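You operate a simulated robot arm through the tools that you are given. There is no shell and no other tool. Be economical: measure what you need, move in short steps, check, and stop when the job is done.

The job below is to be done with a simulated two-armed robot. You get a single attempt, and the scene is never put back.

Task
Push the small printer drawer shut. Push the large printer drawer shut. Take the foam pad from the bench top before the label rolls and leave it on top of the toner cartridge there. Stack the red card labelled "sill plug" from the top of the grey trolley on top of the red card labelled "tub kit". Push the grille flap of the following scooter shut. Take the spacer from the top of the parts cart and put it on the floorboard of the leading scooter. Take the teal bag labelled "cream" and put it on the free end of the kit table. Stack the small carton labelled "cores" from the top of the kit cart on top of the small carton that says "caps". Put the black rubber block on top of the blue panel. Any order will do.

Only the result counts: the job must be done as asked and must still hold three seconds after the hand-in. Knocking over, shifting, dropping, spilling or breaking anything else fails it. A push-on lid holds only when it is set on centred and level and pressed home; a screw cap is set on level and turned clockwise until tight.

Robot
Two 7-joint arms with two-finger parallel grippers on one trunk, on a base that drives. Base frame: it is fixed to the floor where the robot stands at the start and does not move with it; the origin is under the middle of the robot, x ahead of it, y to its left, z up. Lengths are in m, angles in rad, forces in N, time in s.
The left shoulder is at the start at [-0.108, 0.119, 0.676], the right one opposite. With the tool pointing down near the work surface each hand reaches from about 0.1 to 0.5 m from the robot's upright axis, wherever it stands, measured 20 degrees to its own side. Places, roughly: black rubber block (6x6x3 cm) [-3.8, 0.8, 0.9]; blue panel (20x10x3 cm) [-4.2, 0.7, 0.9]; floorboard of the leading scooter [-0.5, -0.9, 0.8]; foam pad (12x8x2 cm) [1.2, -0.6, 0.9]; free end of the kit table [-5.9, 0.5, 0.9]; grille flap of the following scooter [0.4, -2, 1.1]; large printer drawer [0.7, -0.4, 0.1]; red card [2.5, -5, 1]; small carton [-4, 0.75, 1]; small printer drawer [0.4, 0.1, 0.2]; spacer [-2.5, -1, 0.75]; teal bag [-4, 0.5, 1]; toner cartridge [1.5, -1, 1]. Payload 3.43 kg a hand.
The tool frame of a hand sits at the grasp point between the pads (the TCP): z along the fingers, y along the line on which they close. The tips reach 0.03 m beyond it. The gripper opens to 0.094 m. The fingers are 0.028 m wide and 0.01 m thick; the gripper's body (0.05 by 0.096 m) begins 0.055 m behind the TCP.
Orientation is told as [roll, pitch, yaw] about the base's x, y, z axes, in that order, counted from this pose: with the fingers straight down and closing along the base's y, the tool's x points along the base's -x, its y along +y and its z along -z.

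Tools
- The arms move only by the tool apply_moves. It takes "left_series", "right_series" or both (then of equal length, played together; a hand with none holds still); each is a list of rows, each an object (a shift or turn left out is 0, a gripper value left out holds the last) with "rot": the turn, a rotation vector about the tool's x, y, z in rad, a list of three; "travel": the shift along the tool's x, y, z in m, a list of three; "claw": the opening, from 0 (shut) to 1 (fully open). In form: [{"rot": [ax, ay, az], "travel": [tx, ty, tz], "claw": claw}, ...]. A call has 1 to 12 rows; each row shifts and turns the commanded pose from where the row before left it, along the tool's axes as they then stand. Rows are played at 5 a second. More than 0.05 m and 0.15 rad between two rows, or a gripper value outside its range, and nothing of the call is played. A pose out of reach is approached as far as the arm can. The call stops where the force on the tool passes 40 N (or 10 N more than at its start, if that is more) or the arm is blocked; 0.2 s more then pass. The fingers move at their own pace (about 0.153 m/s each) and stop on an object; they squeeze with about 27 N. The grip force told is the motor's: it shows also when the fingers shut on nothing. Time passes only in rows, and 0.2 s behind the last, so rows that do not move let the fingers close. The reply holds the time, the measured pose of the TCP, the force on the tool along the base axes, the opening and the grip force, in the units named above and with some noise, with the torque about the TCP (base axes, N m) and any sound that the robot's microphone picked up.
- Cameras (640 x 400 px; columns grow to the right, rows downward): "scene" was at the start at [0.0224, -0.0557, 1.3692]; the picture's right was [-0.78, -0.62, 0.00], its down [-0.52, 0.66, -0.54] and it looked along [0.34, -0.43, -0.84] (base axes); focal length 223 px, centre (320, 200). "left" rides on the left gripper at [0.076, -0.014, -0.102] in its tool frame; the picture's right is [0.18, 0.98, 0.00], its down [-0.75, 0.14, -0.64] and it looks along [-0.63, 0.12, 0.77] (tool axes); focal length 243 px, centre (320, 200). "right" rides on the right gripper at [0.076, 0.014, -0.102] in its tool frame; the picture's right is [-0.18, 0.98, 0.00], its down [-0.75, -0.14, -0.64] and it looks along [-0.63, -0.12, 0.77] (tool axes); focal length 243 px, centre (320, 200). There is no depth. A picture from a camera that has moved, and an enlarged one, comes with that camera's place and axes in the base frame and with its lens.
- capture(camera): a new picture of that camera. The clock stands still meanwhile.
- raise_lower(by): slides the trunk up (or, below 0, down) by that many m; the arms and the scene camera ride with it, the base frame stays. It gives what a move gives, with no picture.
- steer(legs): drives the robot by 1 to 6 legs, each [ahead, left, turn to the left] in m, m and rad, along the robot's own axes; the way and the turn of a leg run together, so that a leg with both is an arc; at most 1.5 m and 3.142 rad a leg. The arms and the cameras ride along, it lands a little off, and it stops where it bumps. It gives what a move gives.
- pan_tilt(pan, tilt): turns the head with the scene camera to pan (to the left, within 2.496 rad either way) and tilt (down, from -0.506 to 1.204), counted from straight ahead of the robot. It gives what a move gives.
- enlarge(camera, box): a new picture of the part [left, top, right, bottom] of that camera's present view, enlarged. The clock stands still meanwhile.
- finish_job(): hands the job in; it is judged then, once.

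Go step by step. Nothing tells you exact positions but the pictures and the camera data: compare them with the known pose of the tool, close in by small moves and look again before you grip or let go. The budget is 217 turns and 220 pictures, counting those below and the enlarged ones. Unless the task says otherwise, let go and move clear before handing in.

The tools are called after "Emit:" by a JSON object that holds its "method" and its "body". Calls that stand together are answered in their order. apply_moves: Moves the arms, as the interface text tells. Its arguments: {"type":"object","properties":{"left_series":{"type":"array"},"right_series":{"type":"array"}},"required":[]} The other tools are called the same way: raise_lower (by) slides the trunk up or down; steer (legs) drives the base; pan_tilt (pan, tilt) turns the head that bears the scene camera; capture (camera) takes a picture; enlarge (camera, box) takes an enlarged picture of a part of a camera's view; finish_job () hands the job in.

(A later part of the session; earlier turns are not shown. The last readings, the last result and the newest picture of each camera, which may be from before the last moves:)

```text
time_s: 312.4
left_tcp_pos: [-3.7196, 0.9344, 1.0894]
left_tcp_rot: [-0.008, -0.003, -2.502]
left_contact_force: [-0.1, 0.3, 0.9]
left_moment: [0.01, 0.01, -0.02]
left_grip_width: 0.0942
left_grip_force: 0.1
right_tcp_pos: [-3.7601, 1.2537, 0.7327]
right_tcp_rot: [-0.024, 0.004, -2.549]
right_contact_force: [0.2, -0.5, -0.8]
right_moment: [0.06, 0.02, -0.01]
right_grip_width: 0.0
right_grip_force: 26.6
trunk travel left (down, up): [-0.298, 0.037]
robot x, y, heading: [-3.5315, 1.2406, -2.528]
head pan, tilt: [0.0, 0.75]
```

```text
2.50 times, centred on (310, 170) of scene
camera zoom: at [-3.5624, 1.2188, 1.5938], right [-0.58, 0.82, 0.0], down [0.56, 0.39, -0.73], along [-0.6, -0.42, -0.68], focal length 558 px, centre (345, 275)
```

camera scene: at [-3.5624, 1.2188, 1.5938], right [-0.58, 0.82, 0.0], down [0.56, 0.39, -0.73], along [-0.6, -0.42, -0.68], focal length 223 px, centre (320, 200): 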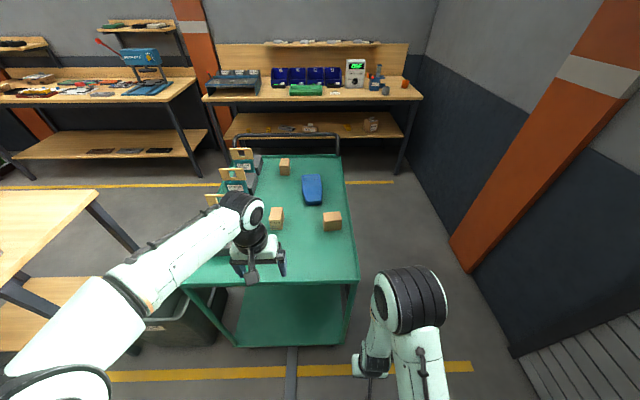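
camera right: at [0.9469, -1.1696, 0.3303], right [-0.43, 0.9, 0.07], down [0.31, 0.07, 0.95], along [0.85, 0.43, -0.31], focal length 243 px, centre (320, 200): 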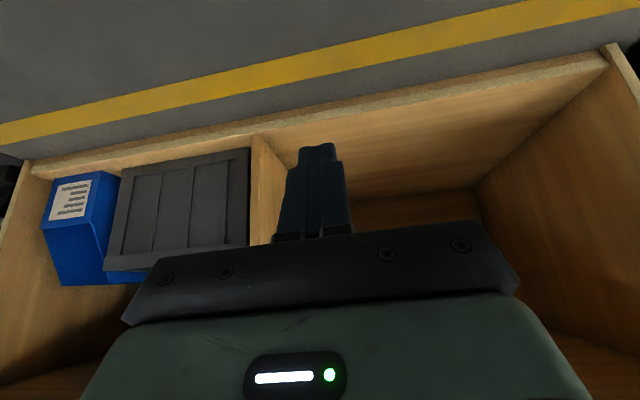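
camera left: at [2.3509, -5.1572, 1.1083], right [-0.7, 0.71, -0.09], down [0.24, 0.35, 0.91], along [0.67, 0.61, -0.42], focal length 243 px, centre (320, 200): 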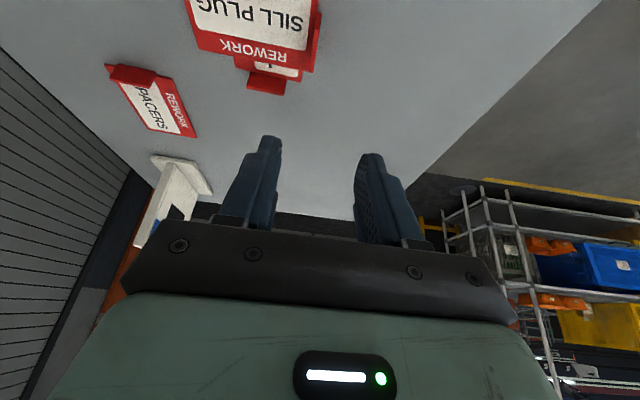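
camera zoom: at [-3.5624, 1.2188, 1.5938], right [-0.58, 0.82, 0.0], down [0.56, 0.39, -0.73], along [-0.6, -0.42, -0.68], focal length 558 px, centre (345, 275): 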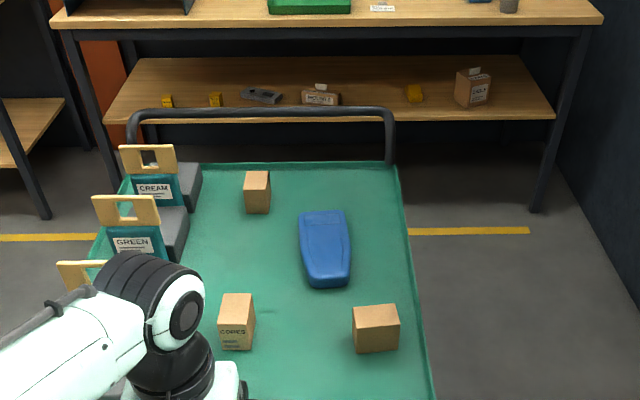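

Cream bag is at the back. I move the left hand over the black block.

Emit:
{"method": "apply_moves", "body": {"left_series": [{"travel": [-0.04, 0.026, 0], "rot": [0, 0, 0.028]}, {"travel": [-0.04, 0, 0]}, {"travel": [-0.04, 0, 0]}, {"travel": [-0.038, 0, 0]}, {"travel": [0, 0, 0.04]}]}}

Emit:
{"method": "capture", "body": {"camera": "left"}}

Emit:
{"method": "enlarge", "body": {"camera": "scene", "box": [180, 150, 360, 290]}}

```text
time_s: 313.6
left_tcp_pos: [-3.8327, 0.822, 1.0507]
left_tcp_rot: [-0.008, -0.004, -2.529]
left_contact_force: [0.2, -0.3, 1.0]
left_moment: [-0.01, 0.07, 0.02]
left_grip_width: 0.0942
left_grip_force: 0.0
right_tcp_pos: [-3.7605, 1.253, 0.7354]
right_tcp_rot: [-0.022, 0.006, -2.55]
right_contact_force: [0.5, -0.6, -0.8]
right_moment: [-0.02, 0.04, 0.01]
right_grip_width: 0.0002
right_grip_force: 27.3
trunk travel left (down, up): [-0.298, 0.037]
robot x, y, heading: [-3.5312, 1.246, -2.526]
head pan, tilt: [0.0, 0.75]
```

```text
100 pictures are left
camera left: at [-3.7765, 0.8764, 1.1533], right [0.72, -0.7, -0.01], down [-0.53, -0.55, 0.64], along [-0.45, -0.46, -0.77], focal length 243 px, centre (320, 200)
```

left: 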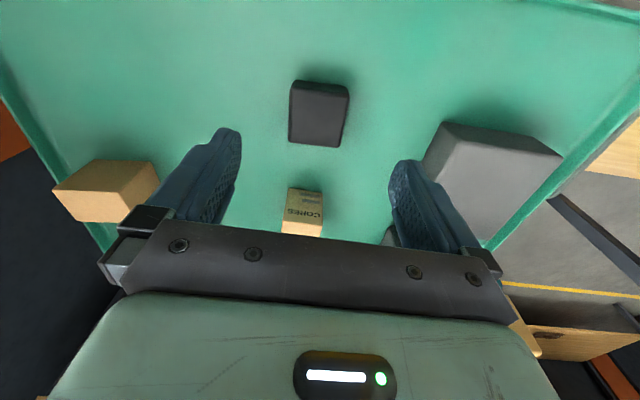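

```text
2.86 times, centred on (270, 220) of scene
camera zoom: at [-3.5615, 1.219, 1.5937], right [-0.58, 0.82, 0.0], down [0.56, 0.39, -0.73], along [-0.6, -0.42, -0.68], focal length 638 px, centre (463, 143)
```

zoom: 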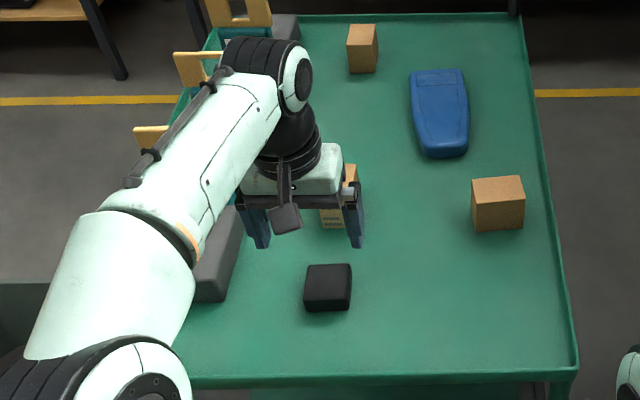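

Aligned over the block. I descend and grip it.

Emit:
{"method": "apply_moves", "body": {"left_series": [{"travel": [0, 0, 0.04]}, {"travel": [0, 0, 0.04]}, {"travel": [0, 0, 0.025]}, {"claw": 0}, {}, {}]}}

Emit:
{"method": "capture", "body": {"camera": "left"}}

```text
time_s: 315.0
left_tcp_pos: [-3.8351, 0.8229, 0.9437]
left_tcp_rot: [-0.01, -0.002, -2.529]
left_contact_force: [0.3, -0.1, -0.1]
left_moment: [0.02, -0.02, 0.02]
left_grip_width: 0.0549
left_grip_force: 26.8
right_tcp_pos: [-3.7608, 1.2532, 0.7328]
right_tcp_rot: [-0.023, 0.004, -2.55]
right_contact_force: [-0.3, -0.2, 0.0]
right_moment: [0.01, -0.01, -0.01]
right_grip_width: 0.0001
right_grip_force: 26.4
trunk travel left (down, up): [-0.298, 0.037]
robot x, y, heading: [-3.5311, 1.2455, -2.526]
head pan, tilt: [0.0, 0.75]
```

```text
98 pictures are left
camera left: at [-3.7788, 0.8768, 1.0461], right [0.72, -0.7, -0.01], down [-0.53, -0.55, 0.64], along [-0.45, -0.46, -0.77], focal length 243 px, centre (320, 200)
```

left: 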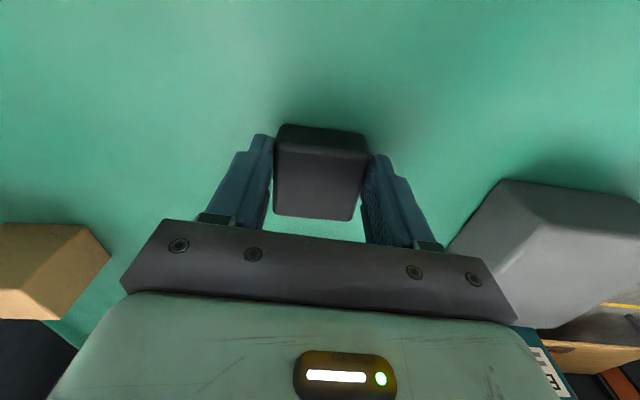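

Gripped. I lift and carry the block around to the cart's right side, facing the blue panel.

Emit:
{"method": "apply_moves", "body": {"left_series": [{"travel": [0, 0, -0.045]}, {"travel": [0, 0, -0.045]}, {"travel": [0, 0, -0.045]}, {"travel": [0, 0, -0.04]}]}}

Emit:
{"method": "steer", "body": {"legs": [[-0.3, 0, 0], [0, -0.48, 0], [0, 0, 1.57], [0, -1.3, 0]]}}

Emit:
{"method": "pan_tilt", "body": {"pan": 0.1, "tilt": 0.85}}

Emit:
{"method": "capture", "body": {"camera": "scene"}}

```text
time_s: 316.0
left_tcp_pos: [-3.8326, 0.8214, 1.1195]
left_tcp_rot: [-0.009, -0.003, -2.53]
left_contact_force: [1.1, 0.2, -1.6]
left_moment: [0.05, -0.02, 0.01]
left_grip_width: 0.0554
left_grip_force: 26.8
right_tcp_pos: [-3.7613, 1.2551, 0.7342]
right_tcp_rot: [-0.022, 0.004, -2.55]
right_contact_force: [-0.6, -0.6, -0.1]
right_moment: [-0.01, 0.01, -0.01]
right_grip_width: 0.0001
right_grip_force: 27.0
trunk travel left (down, up): [-0.298, 0.037]
robot x, y, heading: [-3.5307, 1.2414, -2.529]
head pan, tilt: [0.0, 0.75]
```

```text
time_s: 337.4
left_tcp_pos: [-4.2032, 0.747, 1.1181]
left_tcp_rot: [-0.008, -0.003, -0.959]
left_contact_force: [1.1, -0.1, -0.1]
left_moment: [0.0, 0.03, 0.0]
left_grip_width: 0.0543
left_grip_force: 27.2
right_tcp_pos: [-4.6378, 0.818, 0.7332]
right_tcp_rot: [-0.021, 0.004, -0.979]
right_contact_force: [0.0, 0.3, -0.3]
right_moment: [0.01, 0.0, -0.01]
right_grip_width: 0.0001
right_grip_force: 26.7
trunk travel left (down, up): [-0.298, 0.037]
robot x, y, heading: [-4.6251, 1.0456, -0.954]
head pan, tilt: [0.0, 0.75]
```

```text
time_s: 338.1
left_tcp_pos: [-4.2034, 0.7471, 1.1172]
left_tcp_rot: [-0.01, -0.003, -0.958]
left_contact_force: [0.2, 0.0, -1.2]
left_moment: [0.03, 0.05, 0.03]
left_grip_width: 0.0541
left_grip_force: 26.7
right_tcp_pos: [-4.6375, 0.8185, 0.7339]
right_tcp_rot: [-0.022, 0.004, -0.98]
right_contact_force: [0.0, 0.6, 0.7]
right_moment: [0.0, -0.03, -0.02]
right_grip_width: 0.0
right_grip_force: 26.8
trunk travel left (down, up): [-0.298, 0.037]
robot x, y, heading: [-4.6259, 1.049, -0.956]
head pan, tilt: [0.099, 0.85]
```

```text
97 pictures are left
camera scene: at [-4.5993, 1.0229, 1.5858], right [-0.76, -0.65, 0.0], down [-0.49, 0.57, -0.66], along [0.43, -0.5, -0.75], focal length 223 px, centre (320, 200)
```

scene: 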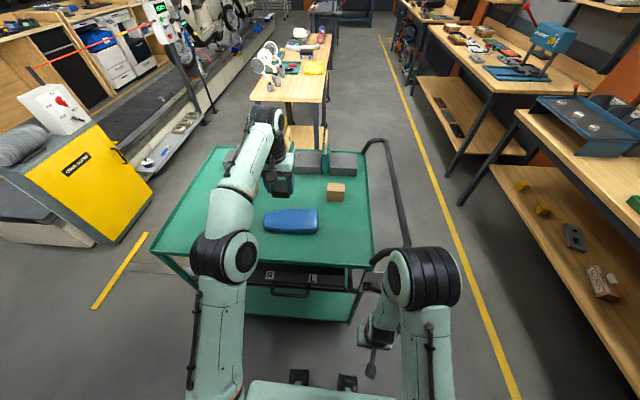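

Emit:
{"method": "enlarge", "body": {"camera": "scene", "box": [230, 140, 390, 250]}}

Emit:
{"method": "capture", "body": {"camera": "left"}}

```text
3.64 times, centred on (310, 195) of scene
camera zoom: at [-4.5993, 1.0229, 1.5858], right [-0.76, -0.65, 0.0], down [-0.49, 0.57, -0.66], along [0.43, -0.5, -0.75], focal length 812 px, centre (356, 218)
```

zoom: 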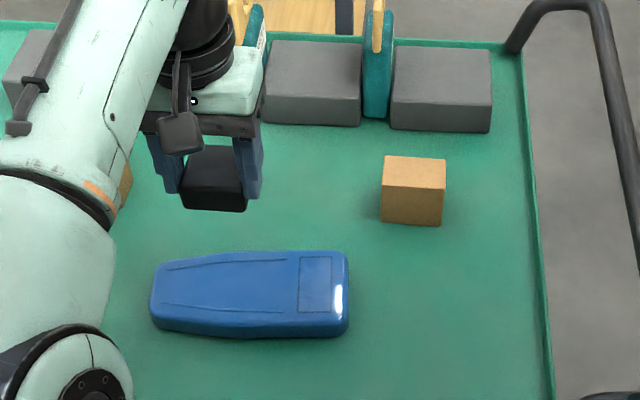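

```text
95 pictures are left
camera left: at [-4.2587, 0.8012, 1.2213], right [0.7, 0.72, -0.01], down [0.55, -0.53, 0.64], along [0.46, -0.45, -0.77], focal length 243 px, centre (320, 200)
```

left: 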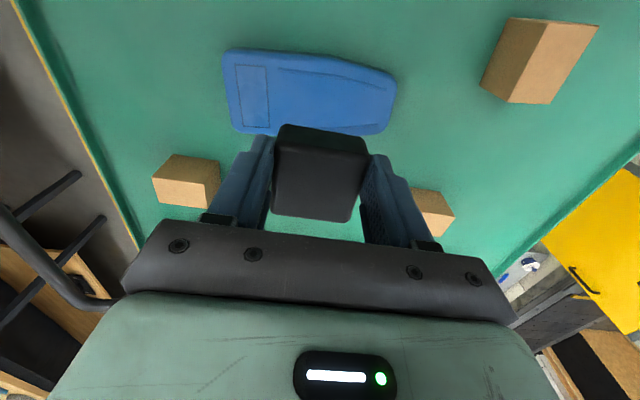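

Panel centre ≈ (−4.204, 0.727). I align and descend.

Emit:
{"method": "apply_moves", "body": {"left_series": [{"travel": [-0.016, -0.0115, 0]}, {"travel": [0, 0, 0.04]}, {"travel": [0, 0, 0.04]}, {"travel": [0, 0, 0.035]}]}}

Emit:
{"method": "enlarge", "body": {"camera": "scene", "box": [230, 140, 390, 250]}}

Emit:
{"method": "capture", "body": {"camera": "left"}}

```text
time_s: 339.1
left_tcp_pos: [-4.2079, 0.7352, 1.0062]
left_tcp_rot: [-0.008, -0.005, -0.958]
left_contact_force: [0.2, -1.0, -0.1]
left_moment: [0.02, -0.02, 0.0]
left_grip_width: 0.0545
left_grip_force: 26.8
left hand out of reach, approached as far as the arm can: row 1
right_tcp_pos: [-4.6369, 0.8184, 0.7326]
right_tcp_rot: [-0.022, 0.003, -0.979]
right_contact_force: [0.1, -0.2, 0.6]
right_moment: [-0.03, 0.02, 0.03]
right_grip_width: 0.0001
right_grip_force: 26.6
trunk travel left (down, up): [-0.298, 0.037]
robot x, y, heading: [-4.6278, 1.0472, -0.96]
head pan, tilt: [0.099, 0.85]
```

```text
3.64 times, centred on (310, 195) of scene
camera zoom: at [-4.5991, 1.023, 1.5857], right [-0.76, -0.65, 0.0], down [-0.49, 0.57, -0.66], along [0.43, -0.5, -0.75], focal length 812 px, centre (356, 218)
```

zoom: 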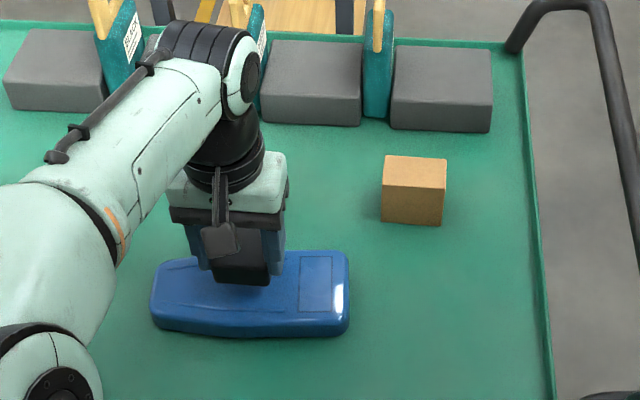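

```text
93 pictures are left
camera left: at [-4.2622, 0.7897, 1.1077], right [0.7, 0.72, -0.01], down [0.55, -0.53, 0.64], along [0.46, -0.45, -0.77], focal length 243 px, centre (320, 200)
```

left: 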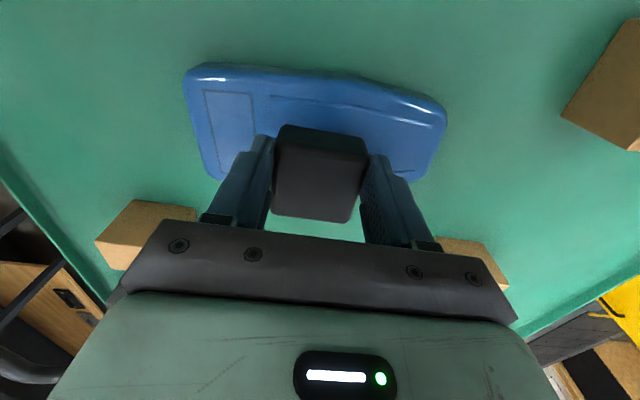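

Emit:
{"method": "apply_moves", "body": {"left_series": [{"travel": [0, -0.003, 0.018]}, {"travel": [0, 0, 0.008]}, {"travel": [0, 0, 0.005]}, {"travel": [0, 0, 0.004]}]}}

Emit:
{"method": "enlarge", "body": {"camera": "scene", "box": [230, 140, 390, 250]}}

```text
time_s: 340.1
left_tcp_pos: [-4.2098, 0.734, 0.9722]
left_tcp_rot: [-0.009, -0.008, -0.956]
left_contact_force: [-0.7, 0.9, 15.1]
left_moment: [0.4, -0.22, -0.03]
left_grip_width: 0.0541
left_grip_force: 27.5
right_tcp_pos: [-4.6389, 0.8191, 0.7341]
right_tcp_rot: [-0.022, 0.001, -0.978]
right_contact_force: [-0.8, -0.8, 1.4]
right_moment: [-0.03, 0.02, 0.0]
right_grip_width: 0.0001
right_grip_force: 27.0
trunk travel left (down, up): [-0.298, 0.037]
robot x, y, heading: [-4.6226, 1.0455, -0.954]
head pan, tilt: [0.099, 0.85]
```

```text
3.64 times, centred on (310, 195) of scene
camera zoom: at [-4.6004, 1.0239, 1.586], right [-0.76, -0.65, 0.0], down [-0.49, 0.57, -0.66], along [0.43, -0.5, -0.75], focal length 812 px, centre (356, 218)
```

zoom: 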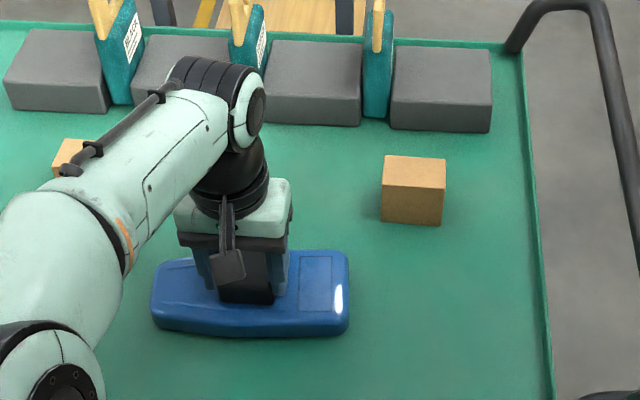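

Contact force confirms the block rests on the panel. I release and lift.

Emit:
{"method": "apply_moves", "body": {"left_series": [{"travel": [0, 0, -0.001]}, {"claw": 1}, {}, {}, {"travel": [0, 0, -0.04]}, {"travel": [0, 0, -0.045]}, {"travel": [0, 0, -0.045]}]}}

Emit:
{"method": "capture", "body": {"camera": "left"}}

Emit:
{"method": "enlarge", "body": {"camera": "scene", "box": [190, 120, 390, 250]}}

```text
time_s: 341.7
left_tcp_pos: [-4.2113, 0.7368, 1.1]
left_tcp_rot: [-0.01, -0.001, -0.958]
left_contact_force: [-0.3, 0.6, 0.0]
left_moment: [0.01, 0.01, 0.01]
left_grip_width: 0.0941
left_grip_force: 0.0
right_tcp_pos: [-4.6383, 0.8185, 0.7328]
right_tcp_rot: [-0.022, 0.002, -0.979]
right_contact_force: [-0.6, -0.1, 1.1]
right_moment: [-0.03, -0.03, 0.02]
right_grip_width: 0.0
right_grip_force: 26.8
trunk travel left (down, up): [-0.298, 0.037]
robot x, y, heading: [-4.6278, 1.0497, -0.96]
head pan, tilt: [0.099, 0.85]
```

```text
91 pictures are left
camera left: at [-4.2654, 0.791, 1.2024], right [0.7, 0.72, -0.01], down [0.55, -0.53, 0.64], along [0.46, -0.45, -0.77], focal length 243 px, centre (320, 200)
```

left: 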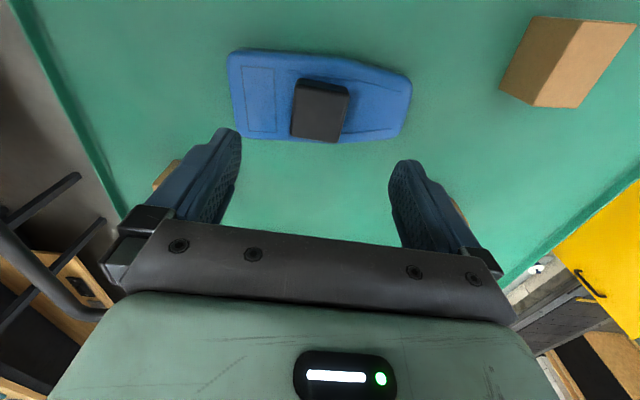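

```text
3.08 times, centred on (290, 185) of scene
camera zoom: at [-4.5996, 1.0228, 1.5857], right [-0.76, -0.65, 0.0], down [-0.49, 0.57, -0.66], along [0.43, -0.5, -0.75], focal length 687 px, centre (412, 246)
```

zoom: 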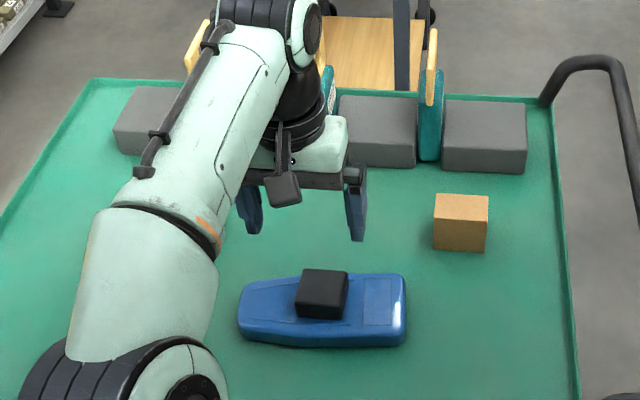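

Block is placed. I shift left to view the cartons' labels.

Emit:
{"method": "steer", "body": {"legs": [[-0.05, 0.35, 0]]}}

Emit:
{"method": "enlarge", "body": {"camera": "scene", "box": [190, 120, 430, 270]}}

Emit:
{"method": "capture", "body": {"camera": "left"}}

```text
time_s: 345.3
left_tcp_pos: [-3.9502, 0.985, 1.0991]
left_tcp_rot: [-0.008, -0.003, -0.952]
left_contact_force: [-0.2, 0.1, -0.2]
left_moment: [0.01, 0.0, -0.03]
left_grip_width: 0.0941
left_grip_force: 0.0
right_tcp_pos: [-4.3775, 1.0654, 0.7327]
right_tcp_rot: [-0.021, 0.004, -0.975]
right_contact_force: [0.4, -0.7, -1.5]
right_moment: [-0.01, 0.01, -0.02]
right_grip_width: 0.0
right_grip_force: 27.2
trunk travel left (down, up): [-0.298, 0.037]
robot x, y, heading: [-4.3658, 1.2963, -0.952]
head pan, tilt: [0.099, 0.85]
```

```text
2.67 times, centred on (310, 195) of scene
camera zoom: at [-4.3396, 1.2698, 1.5858], right [-0.75, -0.66, 0.0], down [-0.49, 0.57, -0.66], along [0.43, -0.5, -0.75], focal length 595 px, centre (347, 213)
```

zoom: 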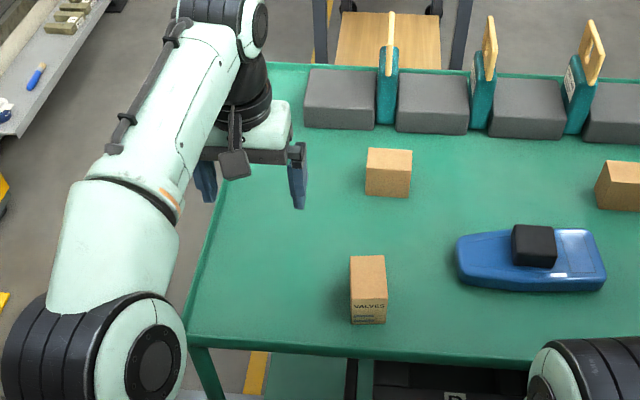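

```text
88 pictures are left
camera left: at [-4.0042, 1.0397, 1.202], right [0.69, 0.72, -0.01], down [0.56, -0.53, 0.64], along [0.46, -0.45, -0.77], focal length 243 px, centre (320, 200)
```

left: 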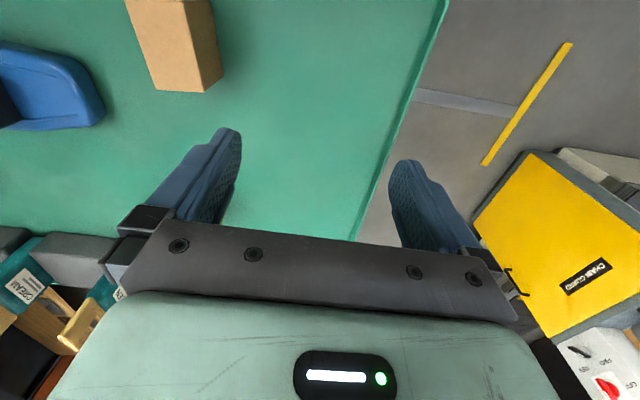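

The right-hand carton says VALVES, so CAPS is the back one. I line up the left hand with the CORES carton and tilt for reach.

Emit:
{"method": "steer", "body": {"legs": [[0.085, -0.155, 0]]}}

Emit:
{"method": "apply_moves", "body": {"left_series": [{"rot": [0, -0.15, 0]}, {"rot": [0, -0.15, 0]}, {"rot": [0, -0.15, 0]}, {"travel": [-0.036, 0, 0.0174]}, {"travel": [-0.036, 0, 0.0174]}, {"travel": [-0.032, 0, 0.0155]}]}}

Emit:
{"method": "capture", "body": {"camera": "left"}}

Emit:
{"method": "enlarge", "body": {"camera": "scene", "box": [230, 100, 430, 240]}}

```text
time_s: 347.4
left_tcp_pos: [-4.0288, 0.8268, 1.0988]
left_tcp_rot: [-0.009, -0.004, -0.946]
left_contact_force: [0.6, -0.8, 0.6]
left_moment: [-0.01, -0.01, 0.01]
left_grip_width: 0.094
left_grip_force: 0.0
right_tcp_pos: [-4.4574, 0.904, 0.7331]
right_tcp_rot: [-0.022, 0.004, -0.972]
right_contact_force: [0.7, -0.5, -0.4]
right_moment: [0.02, 0.03, -0.01]
right_grip_width: 0.0
right_grip_force: 26.8
trunk travel left (down, up): [-0.298, 0.037]
robot x, y, heading: [-4.4452, 1.1312, -0.947]
head pan, tilt: [0.099, 0.85]
```

```text
time_s: 348.8
left_tcp_pos: [-3.9625, 0.7339, 1.1002]
left_tcp_rot: [-0.007, -0.452, -0.945]
left_contact_force: [0.1, 0.0, 1.0]
left_moment: [0.05, 0.03, -0.05]
left_grip_width: 0.0941
left_grip_force: 0.1
right_tcp_pos: [-4.457, 0.9038, 0.7336]
right_tcp_rot: [-0.023, 0.004, -0.971]
right_contact_force: [-0.5, -0.5, -1.2]
right_moment: [0.01, 0.0, 0.0]
right_grip_width: 0.0
right_grip_force: 27.1
trunk travel left (down, up): [-0.298, 0.037]
robot x, y, heading: [-4.4473, 1.1314, -0.951]
head pan, tilt: [0.099, 0.85]
```

```text
87 pictures are left
camera left: at [-4.0378, 0.8168, 1.1602], right [0.7, 0.71, -0.09], down [0.35, -0.24, 0.9], along [0.62, -0.66, -0.42], focal length 243 px, centre (320, 200)
```

left: 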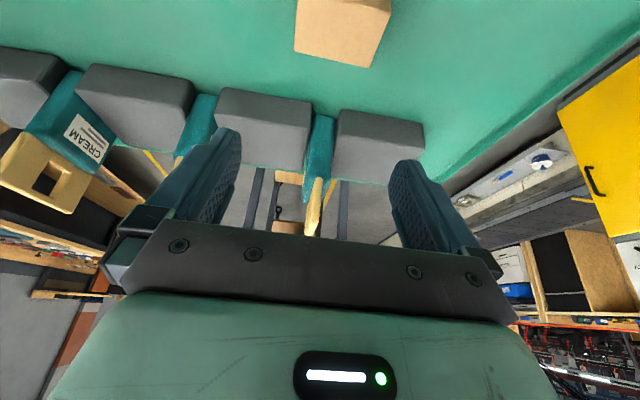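

```text
2.86 times, centred on (330, 170) of scene
camera zoom: at [-4.4195, 1.1071, 1.5859], right [-0.75, -0.66, 0.0], down [-0.5, 0.56, -0.66], along [0.44, -0.49, -0.75], focal length 638 px, centre (291, 286)
```

zoom: 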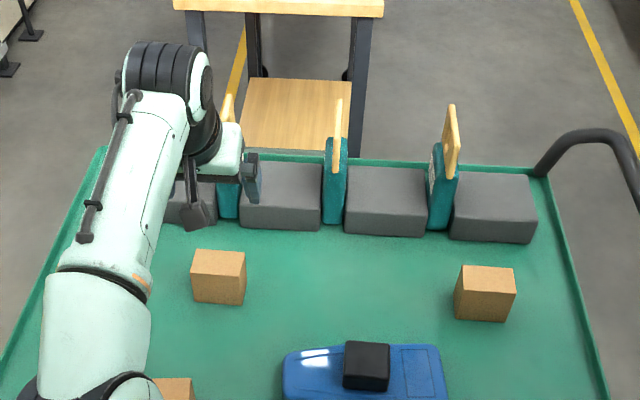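

Emit:
{"method": "apply_moves", "body": {"left_series": [{"travel": [0.0174, 0.007, 0.036]}, {"travel": [0.0174, 0, 0.036]}, {"travel": [0.0174, 0, 0.036]}]}}

Emit:
{"method": "capture", "body": {"camera": "left"}}

Emit:
{"method": "enlarge", "body": {"camera": "scene", "box": [230, 100, 430, 240]}}

```text
time_s: 349.6
left_tcp_pos: [-3.9554, 0.735, 0.9793]
left_tcp_rot: [-0.01, -0.45, -0.943]
left_contact_force: [0.6, -0.9, -1.1]
left_moment: [0.0, 0.01, -0.02]
left_grip_width: 0.0941
left_grip_force: 0.1
right_tcp_pos: [-4.4567, 0.9052, 0.7332]
right_tcp_rot: [-0.023, 0.004, -0.971]
right_contact_force: [0.2, -0.8, 0.4]
right_moment: [0.01, 0.01, -0.02]
right_grip_width: 0.0
right_grip_force: 27.5
trunk travel left (down, up): [-0.298, 0.037]
robot x, y, heading: [-4.4522, 1.1275, -0.94]
head pan, tilt: [0.099, 0.85]
```

```text
85 pictures are left
camera left: at [-4.0322, 0.8188, 1.0379], right [0.7, 0.71, -0.09], down [0.35, -0.24, 0.91], along [0.62, -0.67, -0.41], focal length 243 px, centre (320, 200)
```

left: 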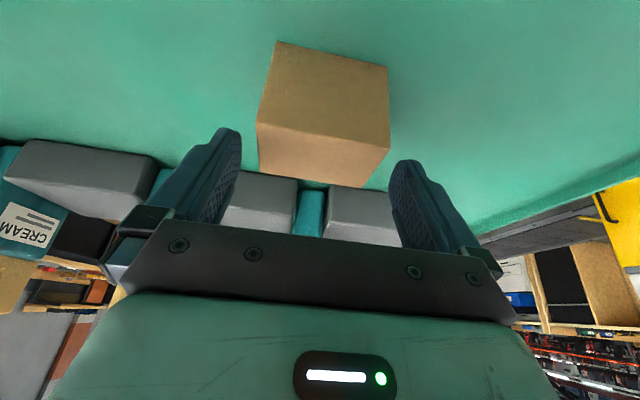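

```text
2.86 times, centred on (330, 170) of scene
camera zoom: at [-4.4199, 1.109, 1.5857], right [-0.75, -0.66, 0.0], down [-0.5, 0.56, -0.66], along [0.44, -0.49, -0.75], focal length 638 px, centre (291, 286)
```

zoom: 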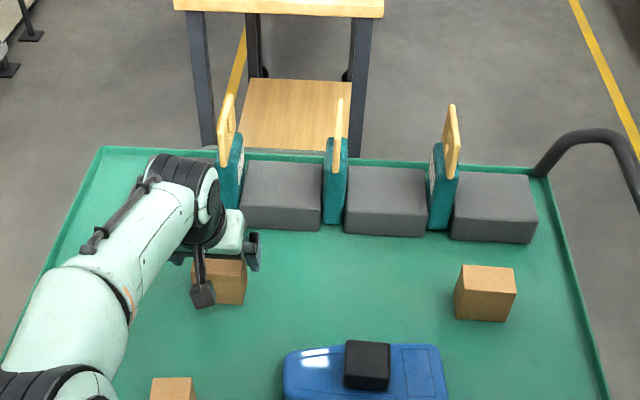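

Emit:
{"method": "apply_moves", "body": {"left_series": [{"travel": [0.0087, 0.004, 0.018]}, {"travel": [0.0065, 0, 0.0135]}, {"claw": 0}, {}, {}]}}

Emit:
{"method": "capture", "body": {"camera": "left"}}

```text
time_s: 350.8
left_tcp_pos: [-3.9523, 0.74, 0.9438]
left_tcp_rot: [-0.008, -0.455, -0.945]
left_contact_force: [-0.1, -1.3, 2.3]
left_moment: [0.02, -0.09, -0.04]
left_grip_width: 0.072
left_grip_force: 27.3
right_tcp_pos: [-4.4573, 0.9033, 0.7345]
right_tcp_rot: [-0.022, 0.004, -0.97]
right_contact_force: [-0.6, 0.7, 0.1]
right_moment: [-0.01, 0.01, -0.01]
right_grip_width: 0.0002
right_grip_force: 27.0
trunk travel left (down, up): [-0.298, 0.037]
robot x, y, heading: [-4.4512, 1.131, -0.945]
head pan, tilt: [0.099, 0.85]
```

```text
83 pictures are left
camera left: at [-4.0282, 0.8237, 1.003], right [0.7, 0.71, -0.09], down [0.35, -0.23, 0.91], along [0.62, -0.67, -0.41], focal length 243 px, centre (320, 200)
```

left: 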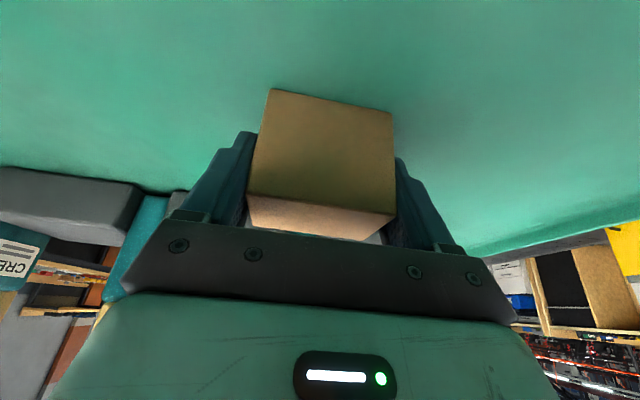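

Gripped. I lift it and strafe right to the CAPS carton.

Emit:
{"method": "apply_moves", "body": {"left_series": [{"travel": [-0.0196, 0, -0.0405]}, {"travel": [-0.0196, 0, -0.0405]}, {"travel": [-0.0196, 0, -0.0405]}]}}

Emit:
{"method": "steer", "body": {"legs": [[0, -0.36, 0]]}}

Emit:
{"method": "enlarge", "body": {"camera": "scene", "box": [230, 100, 430, 240]}}

Emit:
{"method": "capture", "body": {"camera": "left"}}

```text
time_s: 351.6
left_tcp_pos: [-3.9552, 0.7376, 1.0799]
left_tcp_rot: [-0.009, -0.451, -0.945]
left_contact_force: [-0.3, -0.2, -0.6]
left_moment: [0.0, -0.02, 0.01]
left_grip_width: 0.072
left_grip_force: 26.9
right_tcp_pos: [-4.4565, 0.9042, 0.7328]
right_tcp_rot: [-0.024, 0.004, -0.971]
right_contact_force: [-0.4, 0.3, -0.9]
right_moment: [0.01, 0.04, 0.0]
right_grip_width: 0.0
right_grip_force: 27.3
trunk travel left (down, up): [-0.298, 0.037]
robot x, y, heading: [-4.4478, 1.1295, -0.949]
head pan, tilt: [0.099, 0.85]
```

```text
time_s: 355.2
left_tcp_pos: [-4.2464, 0.529, 1.079]
left_tcp_rot: [-0.008, -0.452, -0.95]
left_contact_force: [-0.4, 0.5, -1.9]
left_moment: [0.04, 0.0, -0.03]
left_grip_width: 0.072
left_grip_force: 27.2
right_tcp_pos: [-4.7467, 0.6983, 0.7342]
right_tcp_rot: [-0.024, 0.002, -0.977]
right_contact_force: [-0.7, -0.6, -0.1]
right_moment: [-0.01, 0.0, -0.02]
right_grip_width: 0.0
right_grip_force: 27.4
trunk travel left (down, up): [-0.298, 0.037]
robot x, y, heading: [-4.7346, 0.9245, -0.957]
head pan, tilt: [0.099, 0.85]
```

```text
2.86 times, centred on (330, 170) of scene
camera zoom: at [-4.7084, 0.9036, 1.5858], right [-0.76, -0.66, 0.0], down [-0.49, 0.57, -0.66], along [0.43, -0.5, -0.75], focal length 638 px, centre (291, 286)
```

zoom: 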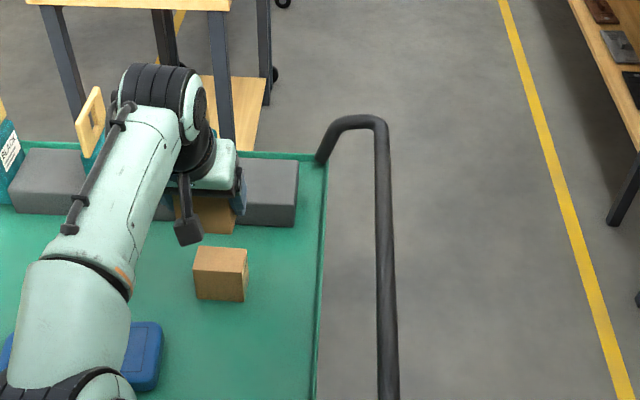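

```text
81 pictures are left
camera left: at [-4.3216, 0.6138, 1.1394], right [0.71, 0.7, -0.09], down [0.35, -0.24, 0.91], along [0.61, -0.67, -0.41], focal length 243 px, centre (320, 200)
```

left: 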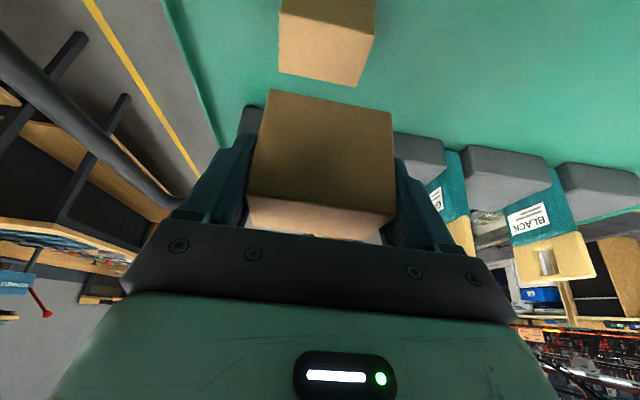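

Emit:
{"method": "apply_moves", "body": {"left_series": [{"travel": [-0.0099, -0.004, 0.0048]}, {"travel": [0.0131, 0, 0.027]}, {"travel": [0.0087, 0, 0.018]}]}}

Emit:
{"method": "enlarge", "body": {"camera": "scene", "box": [260, 140, 340, 220]}}

Emit:
{"method": "capture", "body": {"camera": "left"}}

```text
time_s: 356.1
left_tcp_pos: [-4.2423, 0.518, 1.03]
left_tcp_rot: [-0.009, -0.452, -0.951]
left_contact_force: [-0.3, 0.7, -0.5]
left_moment: [0.01, -0.03, -0.03]
left_grip_width: 0.0718
left_grip_force: 27.3
right_tcp_pos: [-4.7463, 0.6988, 0.7334]
right_tcp_rot: [-0.023, 0.004, -0.979]
right_contact_force: [0.6, 0.1, -0.3]
right_moment: [-0.02, -0.01, 0.02]
right_grip_width: 0.0002
right_grip_force: 27.1
trunk travel left (down, up): [-0.298, 0.037]
robot x, y, heading: [-4.7353, 0.9272, -0.952]
head pan, tilt: [0.099, 0.85]
```

```text
5.00 times, centred on (300, 180) of scene
camera zoom: at [-4.7081, 0.9033, 1.5858], right [-0.76, -0.66, 0.0], down [-0.49, 0.57, -0.66], along [0.43, -0.5, -0.75], focal length 1116 px, centre (420, 300)
```

zoom: 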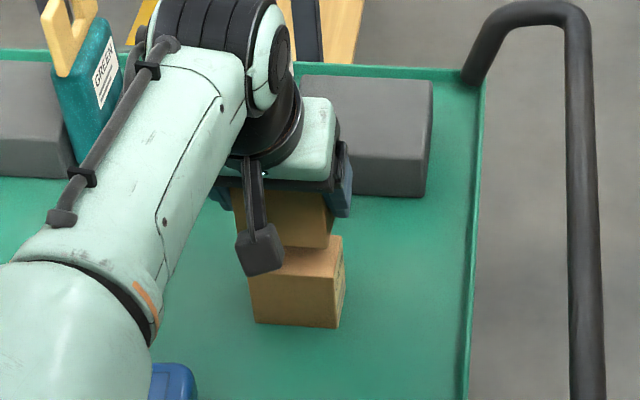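

```text
79 pictures are left
camera left: at [-4.3175, 0.6024, 1.089], right [0.71, 0.7, -0.09], down [0.35, -0.24, 0.91], along [0.61, -0.67, -0.41], focal length 243 px, centre (320, 200)
```

left: 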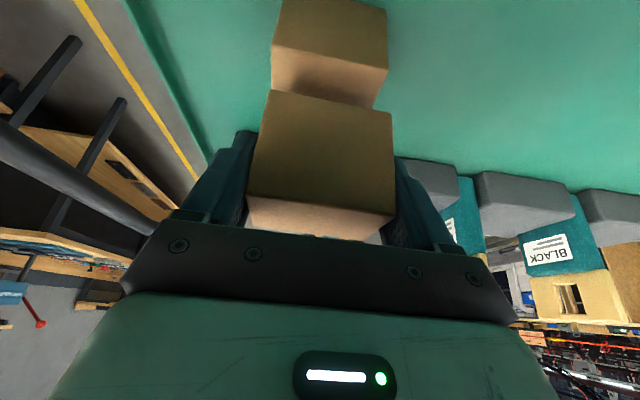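

Emit:
{"method": "apply_moves", "body": {"left_series": [{"travel": [0.0054, -0.003, -0.0026]}, {"travel": [0.0057, 0, 0.0117]}, {"travel": [0.0026, 0, 0.0054]}, {"travel": [0.0017, 0, 0.0036]}, {"travel": [0.0013, 0, 0.0027]}]}}

Emit:
{"method": "enlarge", "body": {"camera": "scene", "box": [260, 140, 340, 220]}}

```text
time_s: 357.2
left_tcp_pos: [-4.2478, 0.5211, 1.0051]
left_tcp_rot: [-0.008, -0.457, -0.951]
left_contact_force: [0.1, -1.0, 4.4]
left_moment: [0.16, -0.09, 0.0]
left_grip_width: 0.0719
left_grip_force: 27.0
right_tcp_pos: [-4.7471, 0.6994, 0.7329]
right_tcp_rot: [-0.022, 0.003, -0.978]
right_contact_force: [0.2, 0.0, 0.2]
right_moment: [-0.01, 0.01, -0.01]
right_grip_width: 0.0
right_grip_force: 27.1
trunk travel left (down, up): [-0.298, 0.037]
robot x, y, heading: [-4.7352, 0.9262, -0.95]
head pan, tilt: [0.099, 0.85]
```

```text
5.00 times, centred on (300, 180) of scene
camera zoom: at [-4.7088, 0.904, 1.5858], right [-0.76, -0.66, 0.0], down [-0.49, 0.57, -0.66], along [0.43, -0.5, -0.75], focal length 1116 px, centre (420, 300)
```

zoom: 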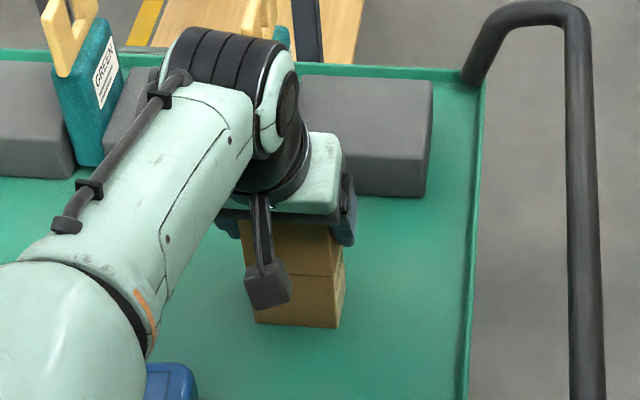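

Faces are flush and contact is felt. I release and lift clear.

Emit:
{"method": "apply_moves", "body": {"left_series": [{"travel": [0.0004, 0, 0.0009]}, {"claw": 1}, {}, {}, {"travel": [-0.0174, 0, -0.036]}, {"travel": [-0.0174, 0, -0.036]}, {"travel": [-0.0174, 0, -0.036]}, {"travel": [-0.0087, 0, -0.018]}]}}

Emit:
{"method": "capture", "body": {"camera": "left"}}

Emit:
{"method": "enlarge", "body": {"camera": "scene", "box": [260, 140, 340, 220]}}

```text
time_s: 359.1
left_tcp_pos: [-4.2657, 0.5385, 1.1319]
left_tcp_rot: [-0.009, -0.452, -0.949]
left_contact_force: [-0.4, 0.1, 0.9]
left_moment: [-0.02, 0.0, 0.0]
left_grip_width: 0.094
left_grip_force: 0.1
left hand out of reach, approached as far as the arm can: row 7, 8
right_tcp_pos: [-4.7464, 0.6997, 0.7337]
right_tcp_rot: [-0.023, 0.004, -0.979]
right_contact_force: [-0.2, -0.6, -0.1]
right_moment: [-0.01, 0.01, -0.02]
right_grip_width: 0.0
right_grip_force: 26.6
trunk travel left (down, up): [-0.298, 0.037]
robot x, y, heading: [-4.7388, 0.9313, -0.959]
head pan, tilt: [0.099, 0.85]
```

```text
77 pictures are left
camera left: at [-4.3405, 0.6237, 1.1913], right [0.71, 0.7, -0.09], down [0.35, -0.24, 0.91], along [0.61, -0.67, -0.42], focal length 243 px, centre (320, 200)
```

left: 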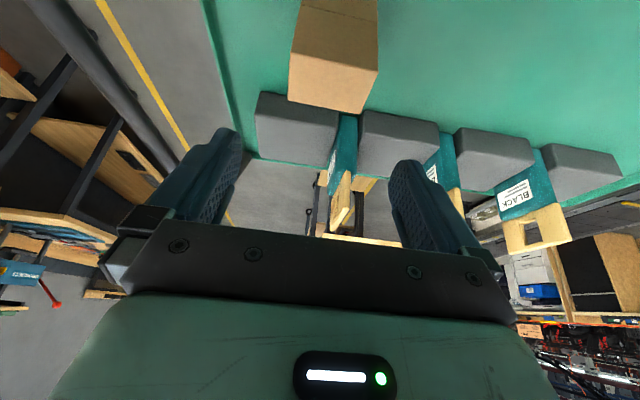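

```text
5.00 times, centred on (300, 180) of scene
camera zoom: at [-4.7087, 0.9045, 1.5858], right [-0.76, -0.66, 0.0], down [-0.49, 0.57, -0.66], along [0.43, -0.5, -0.75], focal length 1116 px, centre (420, 300)
```

zoom: 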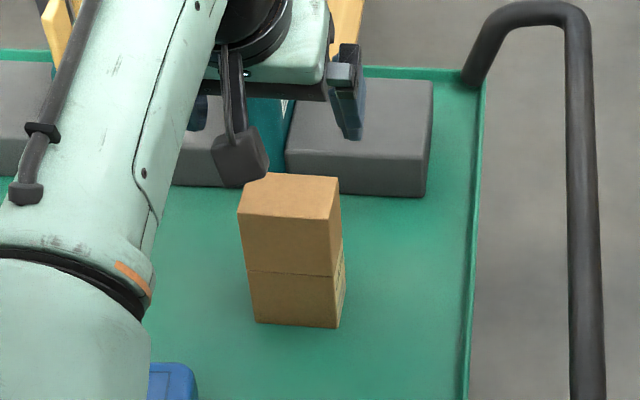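

Cartons stacked. Before fetching the cream bag I look at the kit table's free end and the space behind the cart.

Emit:
{"method": "pan_tilt", "body": {"pan": -1.1, "tilt": 0.7}}

Emit:
{"method": "capture", "body": {"camera": "scene"}}

Emit:
{"method": "pan_tilt", "body": {"pan": -0.2, "tilt": 0.6}}

Emit:
{"method": "capture", "body": {"camera": "scene"}}

```text
time_s: 360.4
left_tcp_pos: [-4.2656, 0.5384, 1.1319]
left_tcp_rot: [-0.009, -0.452, -0.951]
left_contact_force: [0.4, 0.8, 0.4]
left_moment: [-0.05, -0.02, -0.01]
left_grip_width: 0.094
left_grip_force: 0.1
right_tcp_pos: [-4.7468, 0.6989, 0.7343]
right_tcp_rot: [-0.022, 0.004, -0.978]
right_contact_force: [0.1, -0.1, 0.4]
right_moment: [0.01, 0.0, -0.03]
right_grip_width: 0.0
right_grip_force: 27.0
trunk travel left (down, up): [-0.298, 0.037]
robot x, y, heading: [-4.7329, 0.9264, -0.952]
head pan, tilt: [-1.1, 0.7]
```

```text
75 pictures are left
camera scene: at [-4.7991, 0.8876, 1.598], right [-0.89, 0.47, 0.0], down [0.3, 0.57, -0.76], along [-0.36, -0.68, -0.64], focal length 223 px, centre (320, 200)
```

scene: 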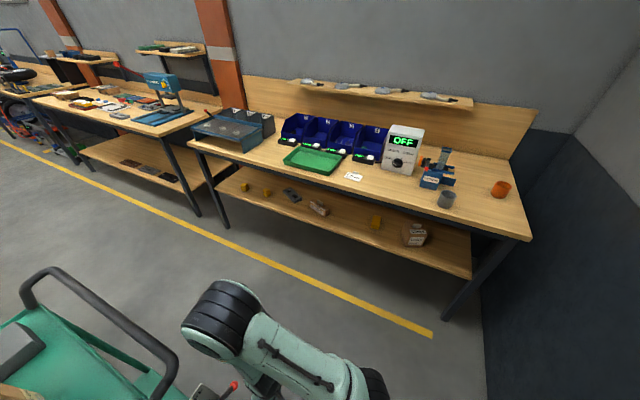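

```text
time_s: 361.6
left_tcp_pos: [-4.2643, 0.5379, 1.1324]
left_tcp_rot: [-0.008, -0.451, -0.951]
left_contact_force: [0.4, -0.8, -0.5]
left_moment: [0.02, 0.01, -0.01]
left_grip_width: 0.0941
left_grip_force: 0.0
right_tcp_pos: [-4.7477, 0.6988, 0.732]
right_tcp_rot: [-0.023, 0.003, -0.977]
right_contact_force: [0.2, 0.3, 0.0]
right_moment: [0.01, -0.01, -0.03]
right_grip_width: 0.0
right_grip_force: 27.3
trunk travel left (down, up): [-0.298, 0.037]
robot x, y, heading: [-4.7343, 0.9288, -0.955]
head pan, tilt: [-0.201, 0.6]
```

```text
74 pictures are left
camera scene: at [-4.7242, 0.8818, 1.6066], right [-0.92, -0.4, 0.0], down [-0.23, 0.52, -0.83], along [0.33, -0.76, -0.56], focal length 223 px, centre (320, 200)
```

scene: 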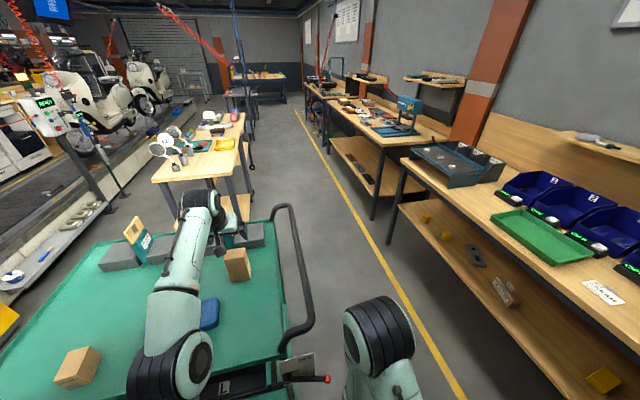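

The corridor behind the cart is wide enough, and the bag's handle is reachable only from the cart's left side with the right hand. I tuck the left arm, raise the right hand, and drive through the corridor.

Emit:
{"method": "apply_moves", "body": {"left_series": [{"travel": [0.0405, 0, -0.0196]}, {"travel": [0.0405, 0, -0.0196]}, {"travel": [0.0405, 0, -0.0196]}, {"travel": [0.0405, 0, -0.0196]}, {"rot": [0, 0.15, 0]}, {"rot": [0, 0.15, 0]}, {"rot": [0, 0.15, 0]}, {}, {}, {}], "right_series": [{"travel": [-0.01, 0, -0.045], "claw": 1}, {"travel": [-0.01, 0, -0.045]}, {"travel": [-0.01, 0, -0.045]}, {"travel": [-0.01, 0, -0.045]}, {"travel": [-0.01, 0, -0.045]}, {"travel": [-0.01, 0, -0.045]}, {"travel": [-0.01, 0, -0.045]}, {"travel": [-0.01, 0, -0.045]}, {"travel": [-0.01, 0, -0.045]}, {"travel": [-0.01, 0, -0.04]}]}}

Emit:
{"method": "steer", "body": {"legs": [[-0.05, 0, 0], [0, -0.5, 0], [1.4, 0, 0], [0.2, 0, 0], [0, 0, 1.57], [0, 0, 1.57]]}}

Emit:
{"method": "pan_tilt", "body": {"pan": -0.4, "tilt": 0.7}}

Emit:
{"method": "capture", "body": {"camera": "scene"}}

```text
time_s: 363.9
left_tcp_pos: [-4.3658, 0.6843, 1.1299]
left_tcp_rot: [-0.009, -0.003, -0.956]
left_contact_force: [-0.2, 0.0, 0.1]
left_moment: [0.01, 0.01, 0.04]
left_grip_width: 0.094
left_grip_force: 0.0
right_tcp_pos: [-4.6801, 0.6216, 1.1781]
right_tcp_rot: [-0.022, 0.005, -0.978]
right_contact_force: [0.3, 0.3, 0.1]
right_moment: [0.03, -0.03, -0.01]
right_grip_width: 0.0939
right_grip_force: 0.0
trunk travel left (down, up): [-0.298, 0.037]
robot x, y, heading: [-4.7356, 0.9291, -0.954]
head pan, tilt: [-0.201, 0.6]
```

```text
time_s: 384.8
left_tcp_pos: [-4.6324, -0.3996, 1.1307]
left_tcp_rot: [-0.008, -0.003, 2.192]
left_contact_force: [-0.4, -0.1, 0.1]
left_moment: [0.0, -0.01, 0.0]
left_grip_width: 0.094
left_grip_force: 0.2
right_tcp_pos: [-4.3182, -0.3355, 1.1786]
right_tcp_rot: [-0.021, 0.003, 2.171]
right_contact_force: [-0.4, 0.3, -0.3]
right_moment: [0.01, -0.05, 0.02]
right_grip_width: 0.0943
right_grip_force: 0.2
trunk travel left (down, up): [-0.298, 0.037]
robot x, y, heading: [-4.2616, -0.6392, 2.195]
head pan, tilt: [-0.201, 0.6]
```

```text
time_s: 385.6
left_tcp_pos: [-4.6333, -0.4011, 1.1294]
left_tcp_rot: [-0.01, -0.005, 2.194]
left_contact_force: [-0.1, -0.6, -0.3]
left_moment: [0.0, -0.02, 0.0]
left_grip_width: 0.0942
left_grip_force: 0.0
right_tcp_pos: [-4.3194, -0.3369, 1.1772]
right_tcp_rot: [-0.024, 0.002, 2.17]
right_contact_force: [0.8, 0.6, 0.4]
right_moment: [0.0, 0.0, -0.03]
right_grip_width: 0.0943
right_grip_force: 0.0
trunk travel left (down, up): [-0.298, 0.037]
robot x, y, heading: [-4.2625, -0.6407, 2.193]
head pan, tilt: [-0.4, 0.7]
```

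```text
73 pictures are left
camera scene: at [-4.253, -0.5946, 1.598], right [0.98, 0.22, 0.0], down [0.14, -0.63, -0.77], along [-0.17, 0.75, -0.64], focal length 223 px, centre (320, 200)
```

scene: 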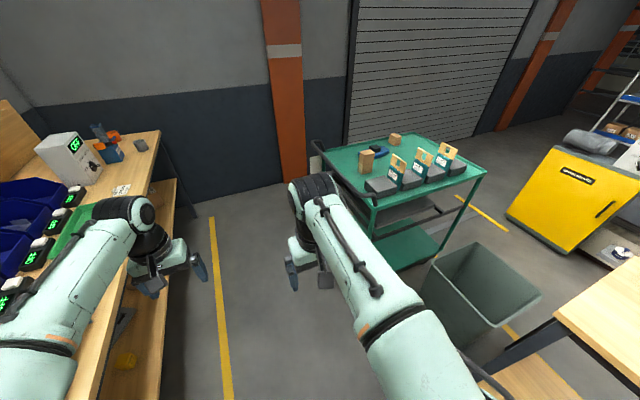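

Emit:
{"method": "steer", "body": {"legs": [[0.3, -0.36, -0.01]]}}

Emit:
{"method": "pan_tilt", "body": {"pan": -0.6, "tilt": 0.9}}

Emit:
{"method": "capture", "body": {"camera": "scene"}}

Emit:
{"method": "capture", "body": {"camera": "right"}}

```text
time_s: 389.3
left_tcp_pos: [-4.5104, 0.0542, 1.13]
left_tcp_rot: [-0.011, -0.005, 2.183]
left_contact_force: [-1.2, -0.1, -0.3]
left_moment: [0.0, -0.03, 0.02]
left_grip_width: 0.0939
left_grip_force: 0.1
right_tcp_pos: [-4.1946, 0.1148, 1.1782]
right_tcp_rot: [-0.024, 0.004, 2.16]
right_contact_force: [-0.2, 0.5, 0.8]
right_moment: [-0.02, 0.03, 0.01]
right_grip_width: 0.0939
right_grip_force: 0.0
trunk travel left (down, up): [-0.298, 0.037]
robot x, y, heading: [-4.1403, -0.1959, 2.18]
head pan, tilt: [-0.4, 0.7]
```

```text
time_s: 390.0
left_tcp_pos: [-4.5101, 0.0546, 1.1283]
left_tcp_rot: [-0.009, -0.003, 2.182]
left_contact_force: [-0.5, -0.9, -0.7]
left_moment: [0.01, 0.01, 0.02]
left_grip_width: 0.094
left_grip_force: 0.0
right_tcp_pos: [-4.1953, 0.1142, 1.1774]
right_tcp_rot: [-0.023, 0.003, 2.16]
right_contact_force: [-0.7, 0.5, 0.3]
right_moment: [0.01, -0.02, -0.02]
right_grip_width: 0.0936
right_grip_force: 0.1
trunk travel left (down, up): [-0.298, 0.037]
robot x, y, heading: [-4.1434, -0.1876, 2.18]
head pan, tilt: [-0.6, 0.901]
```

```text
72 pictures are left
camera scene: at [-4.115, -0.1515, 1.5819], right [1.0, 0.01, 0.0], down [0.01, -0.78, -0.62], along [-0.01, 0.62, -0.78], focal length 223 px, centre (320, 200)
```

scene: 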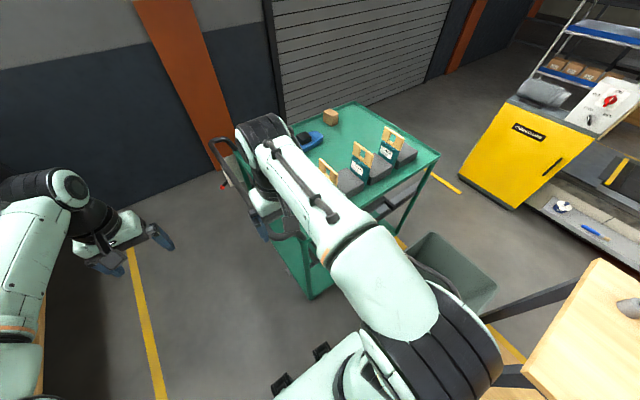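

```text
71 pictures are left
camera right: at [-4.166, 0.0421, 1.2796], right [-0.92, -0.39, -0.02], down [-0.31, 0.7, 0.64], along [-0.24, 0.6, -0.77], focal length 243 px, centre (320, 200)
```

right: 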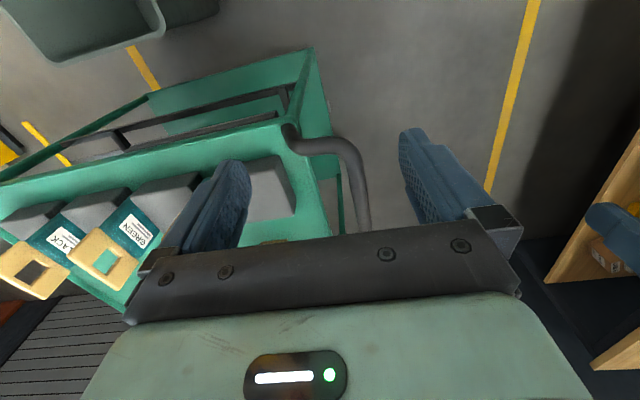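

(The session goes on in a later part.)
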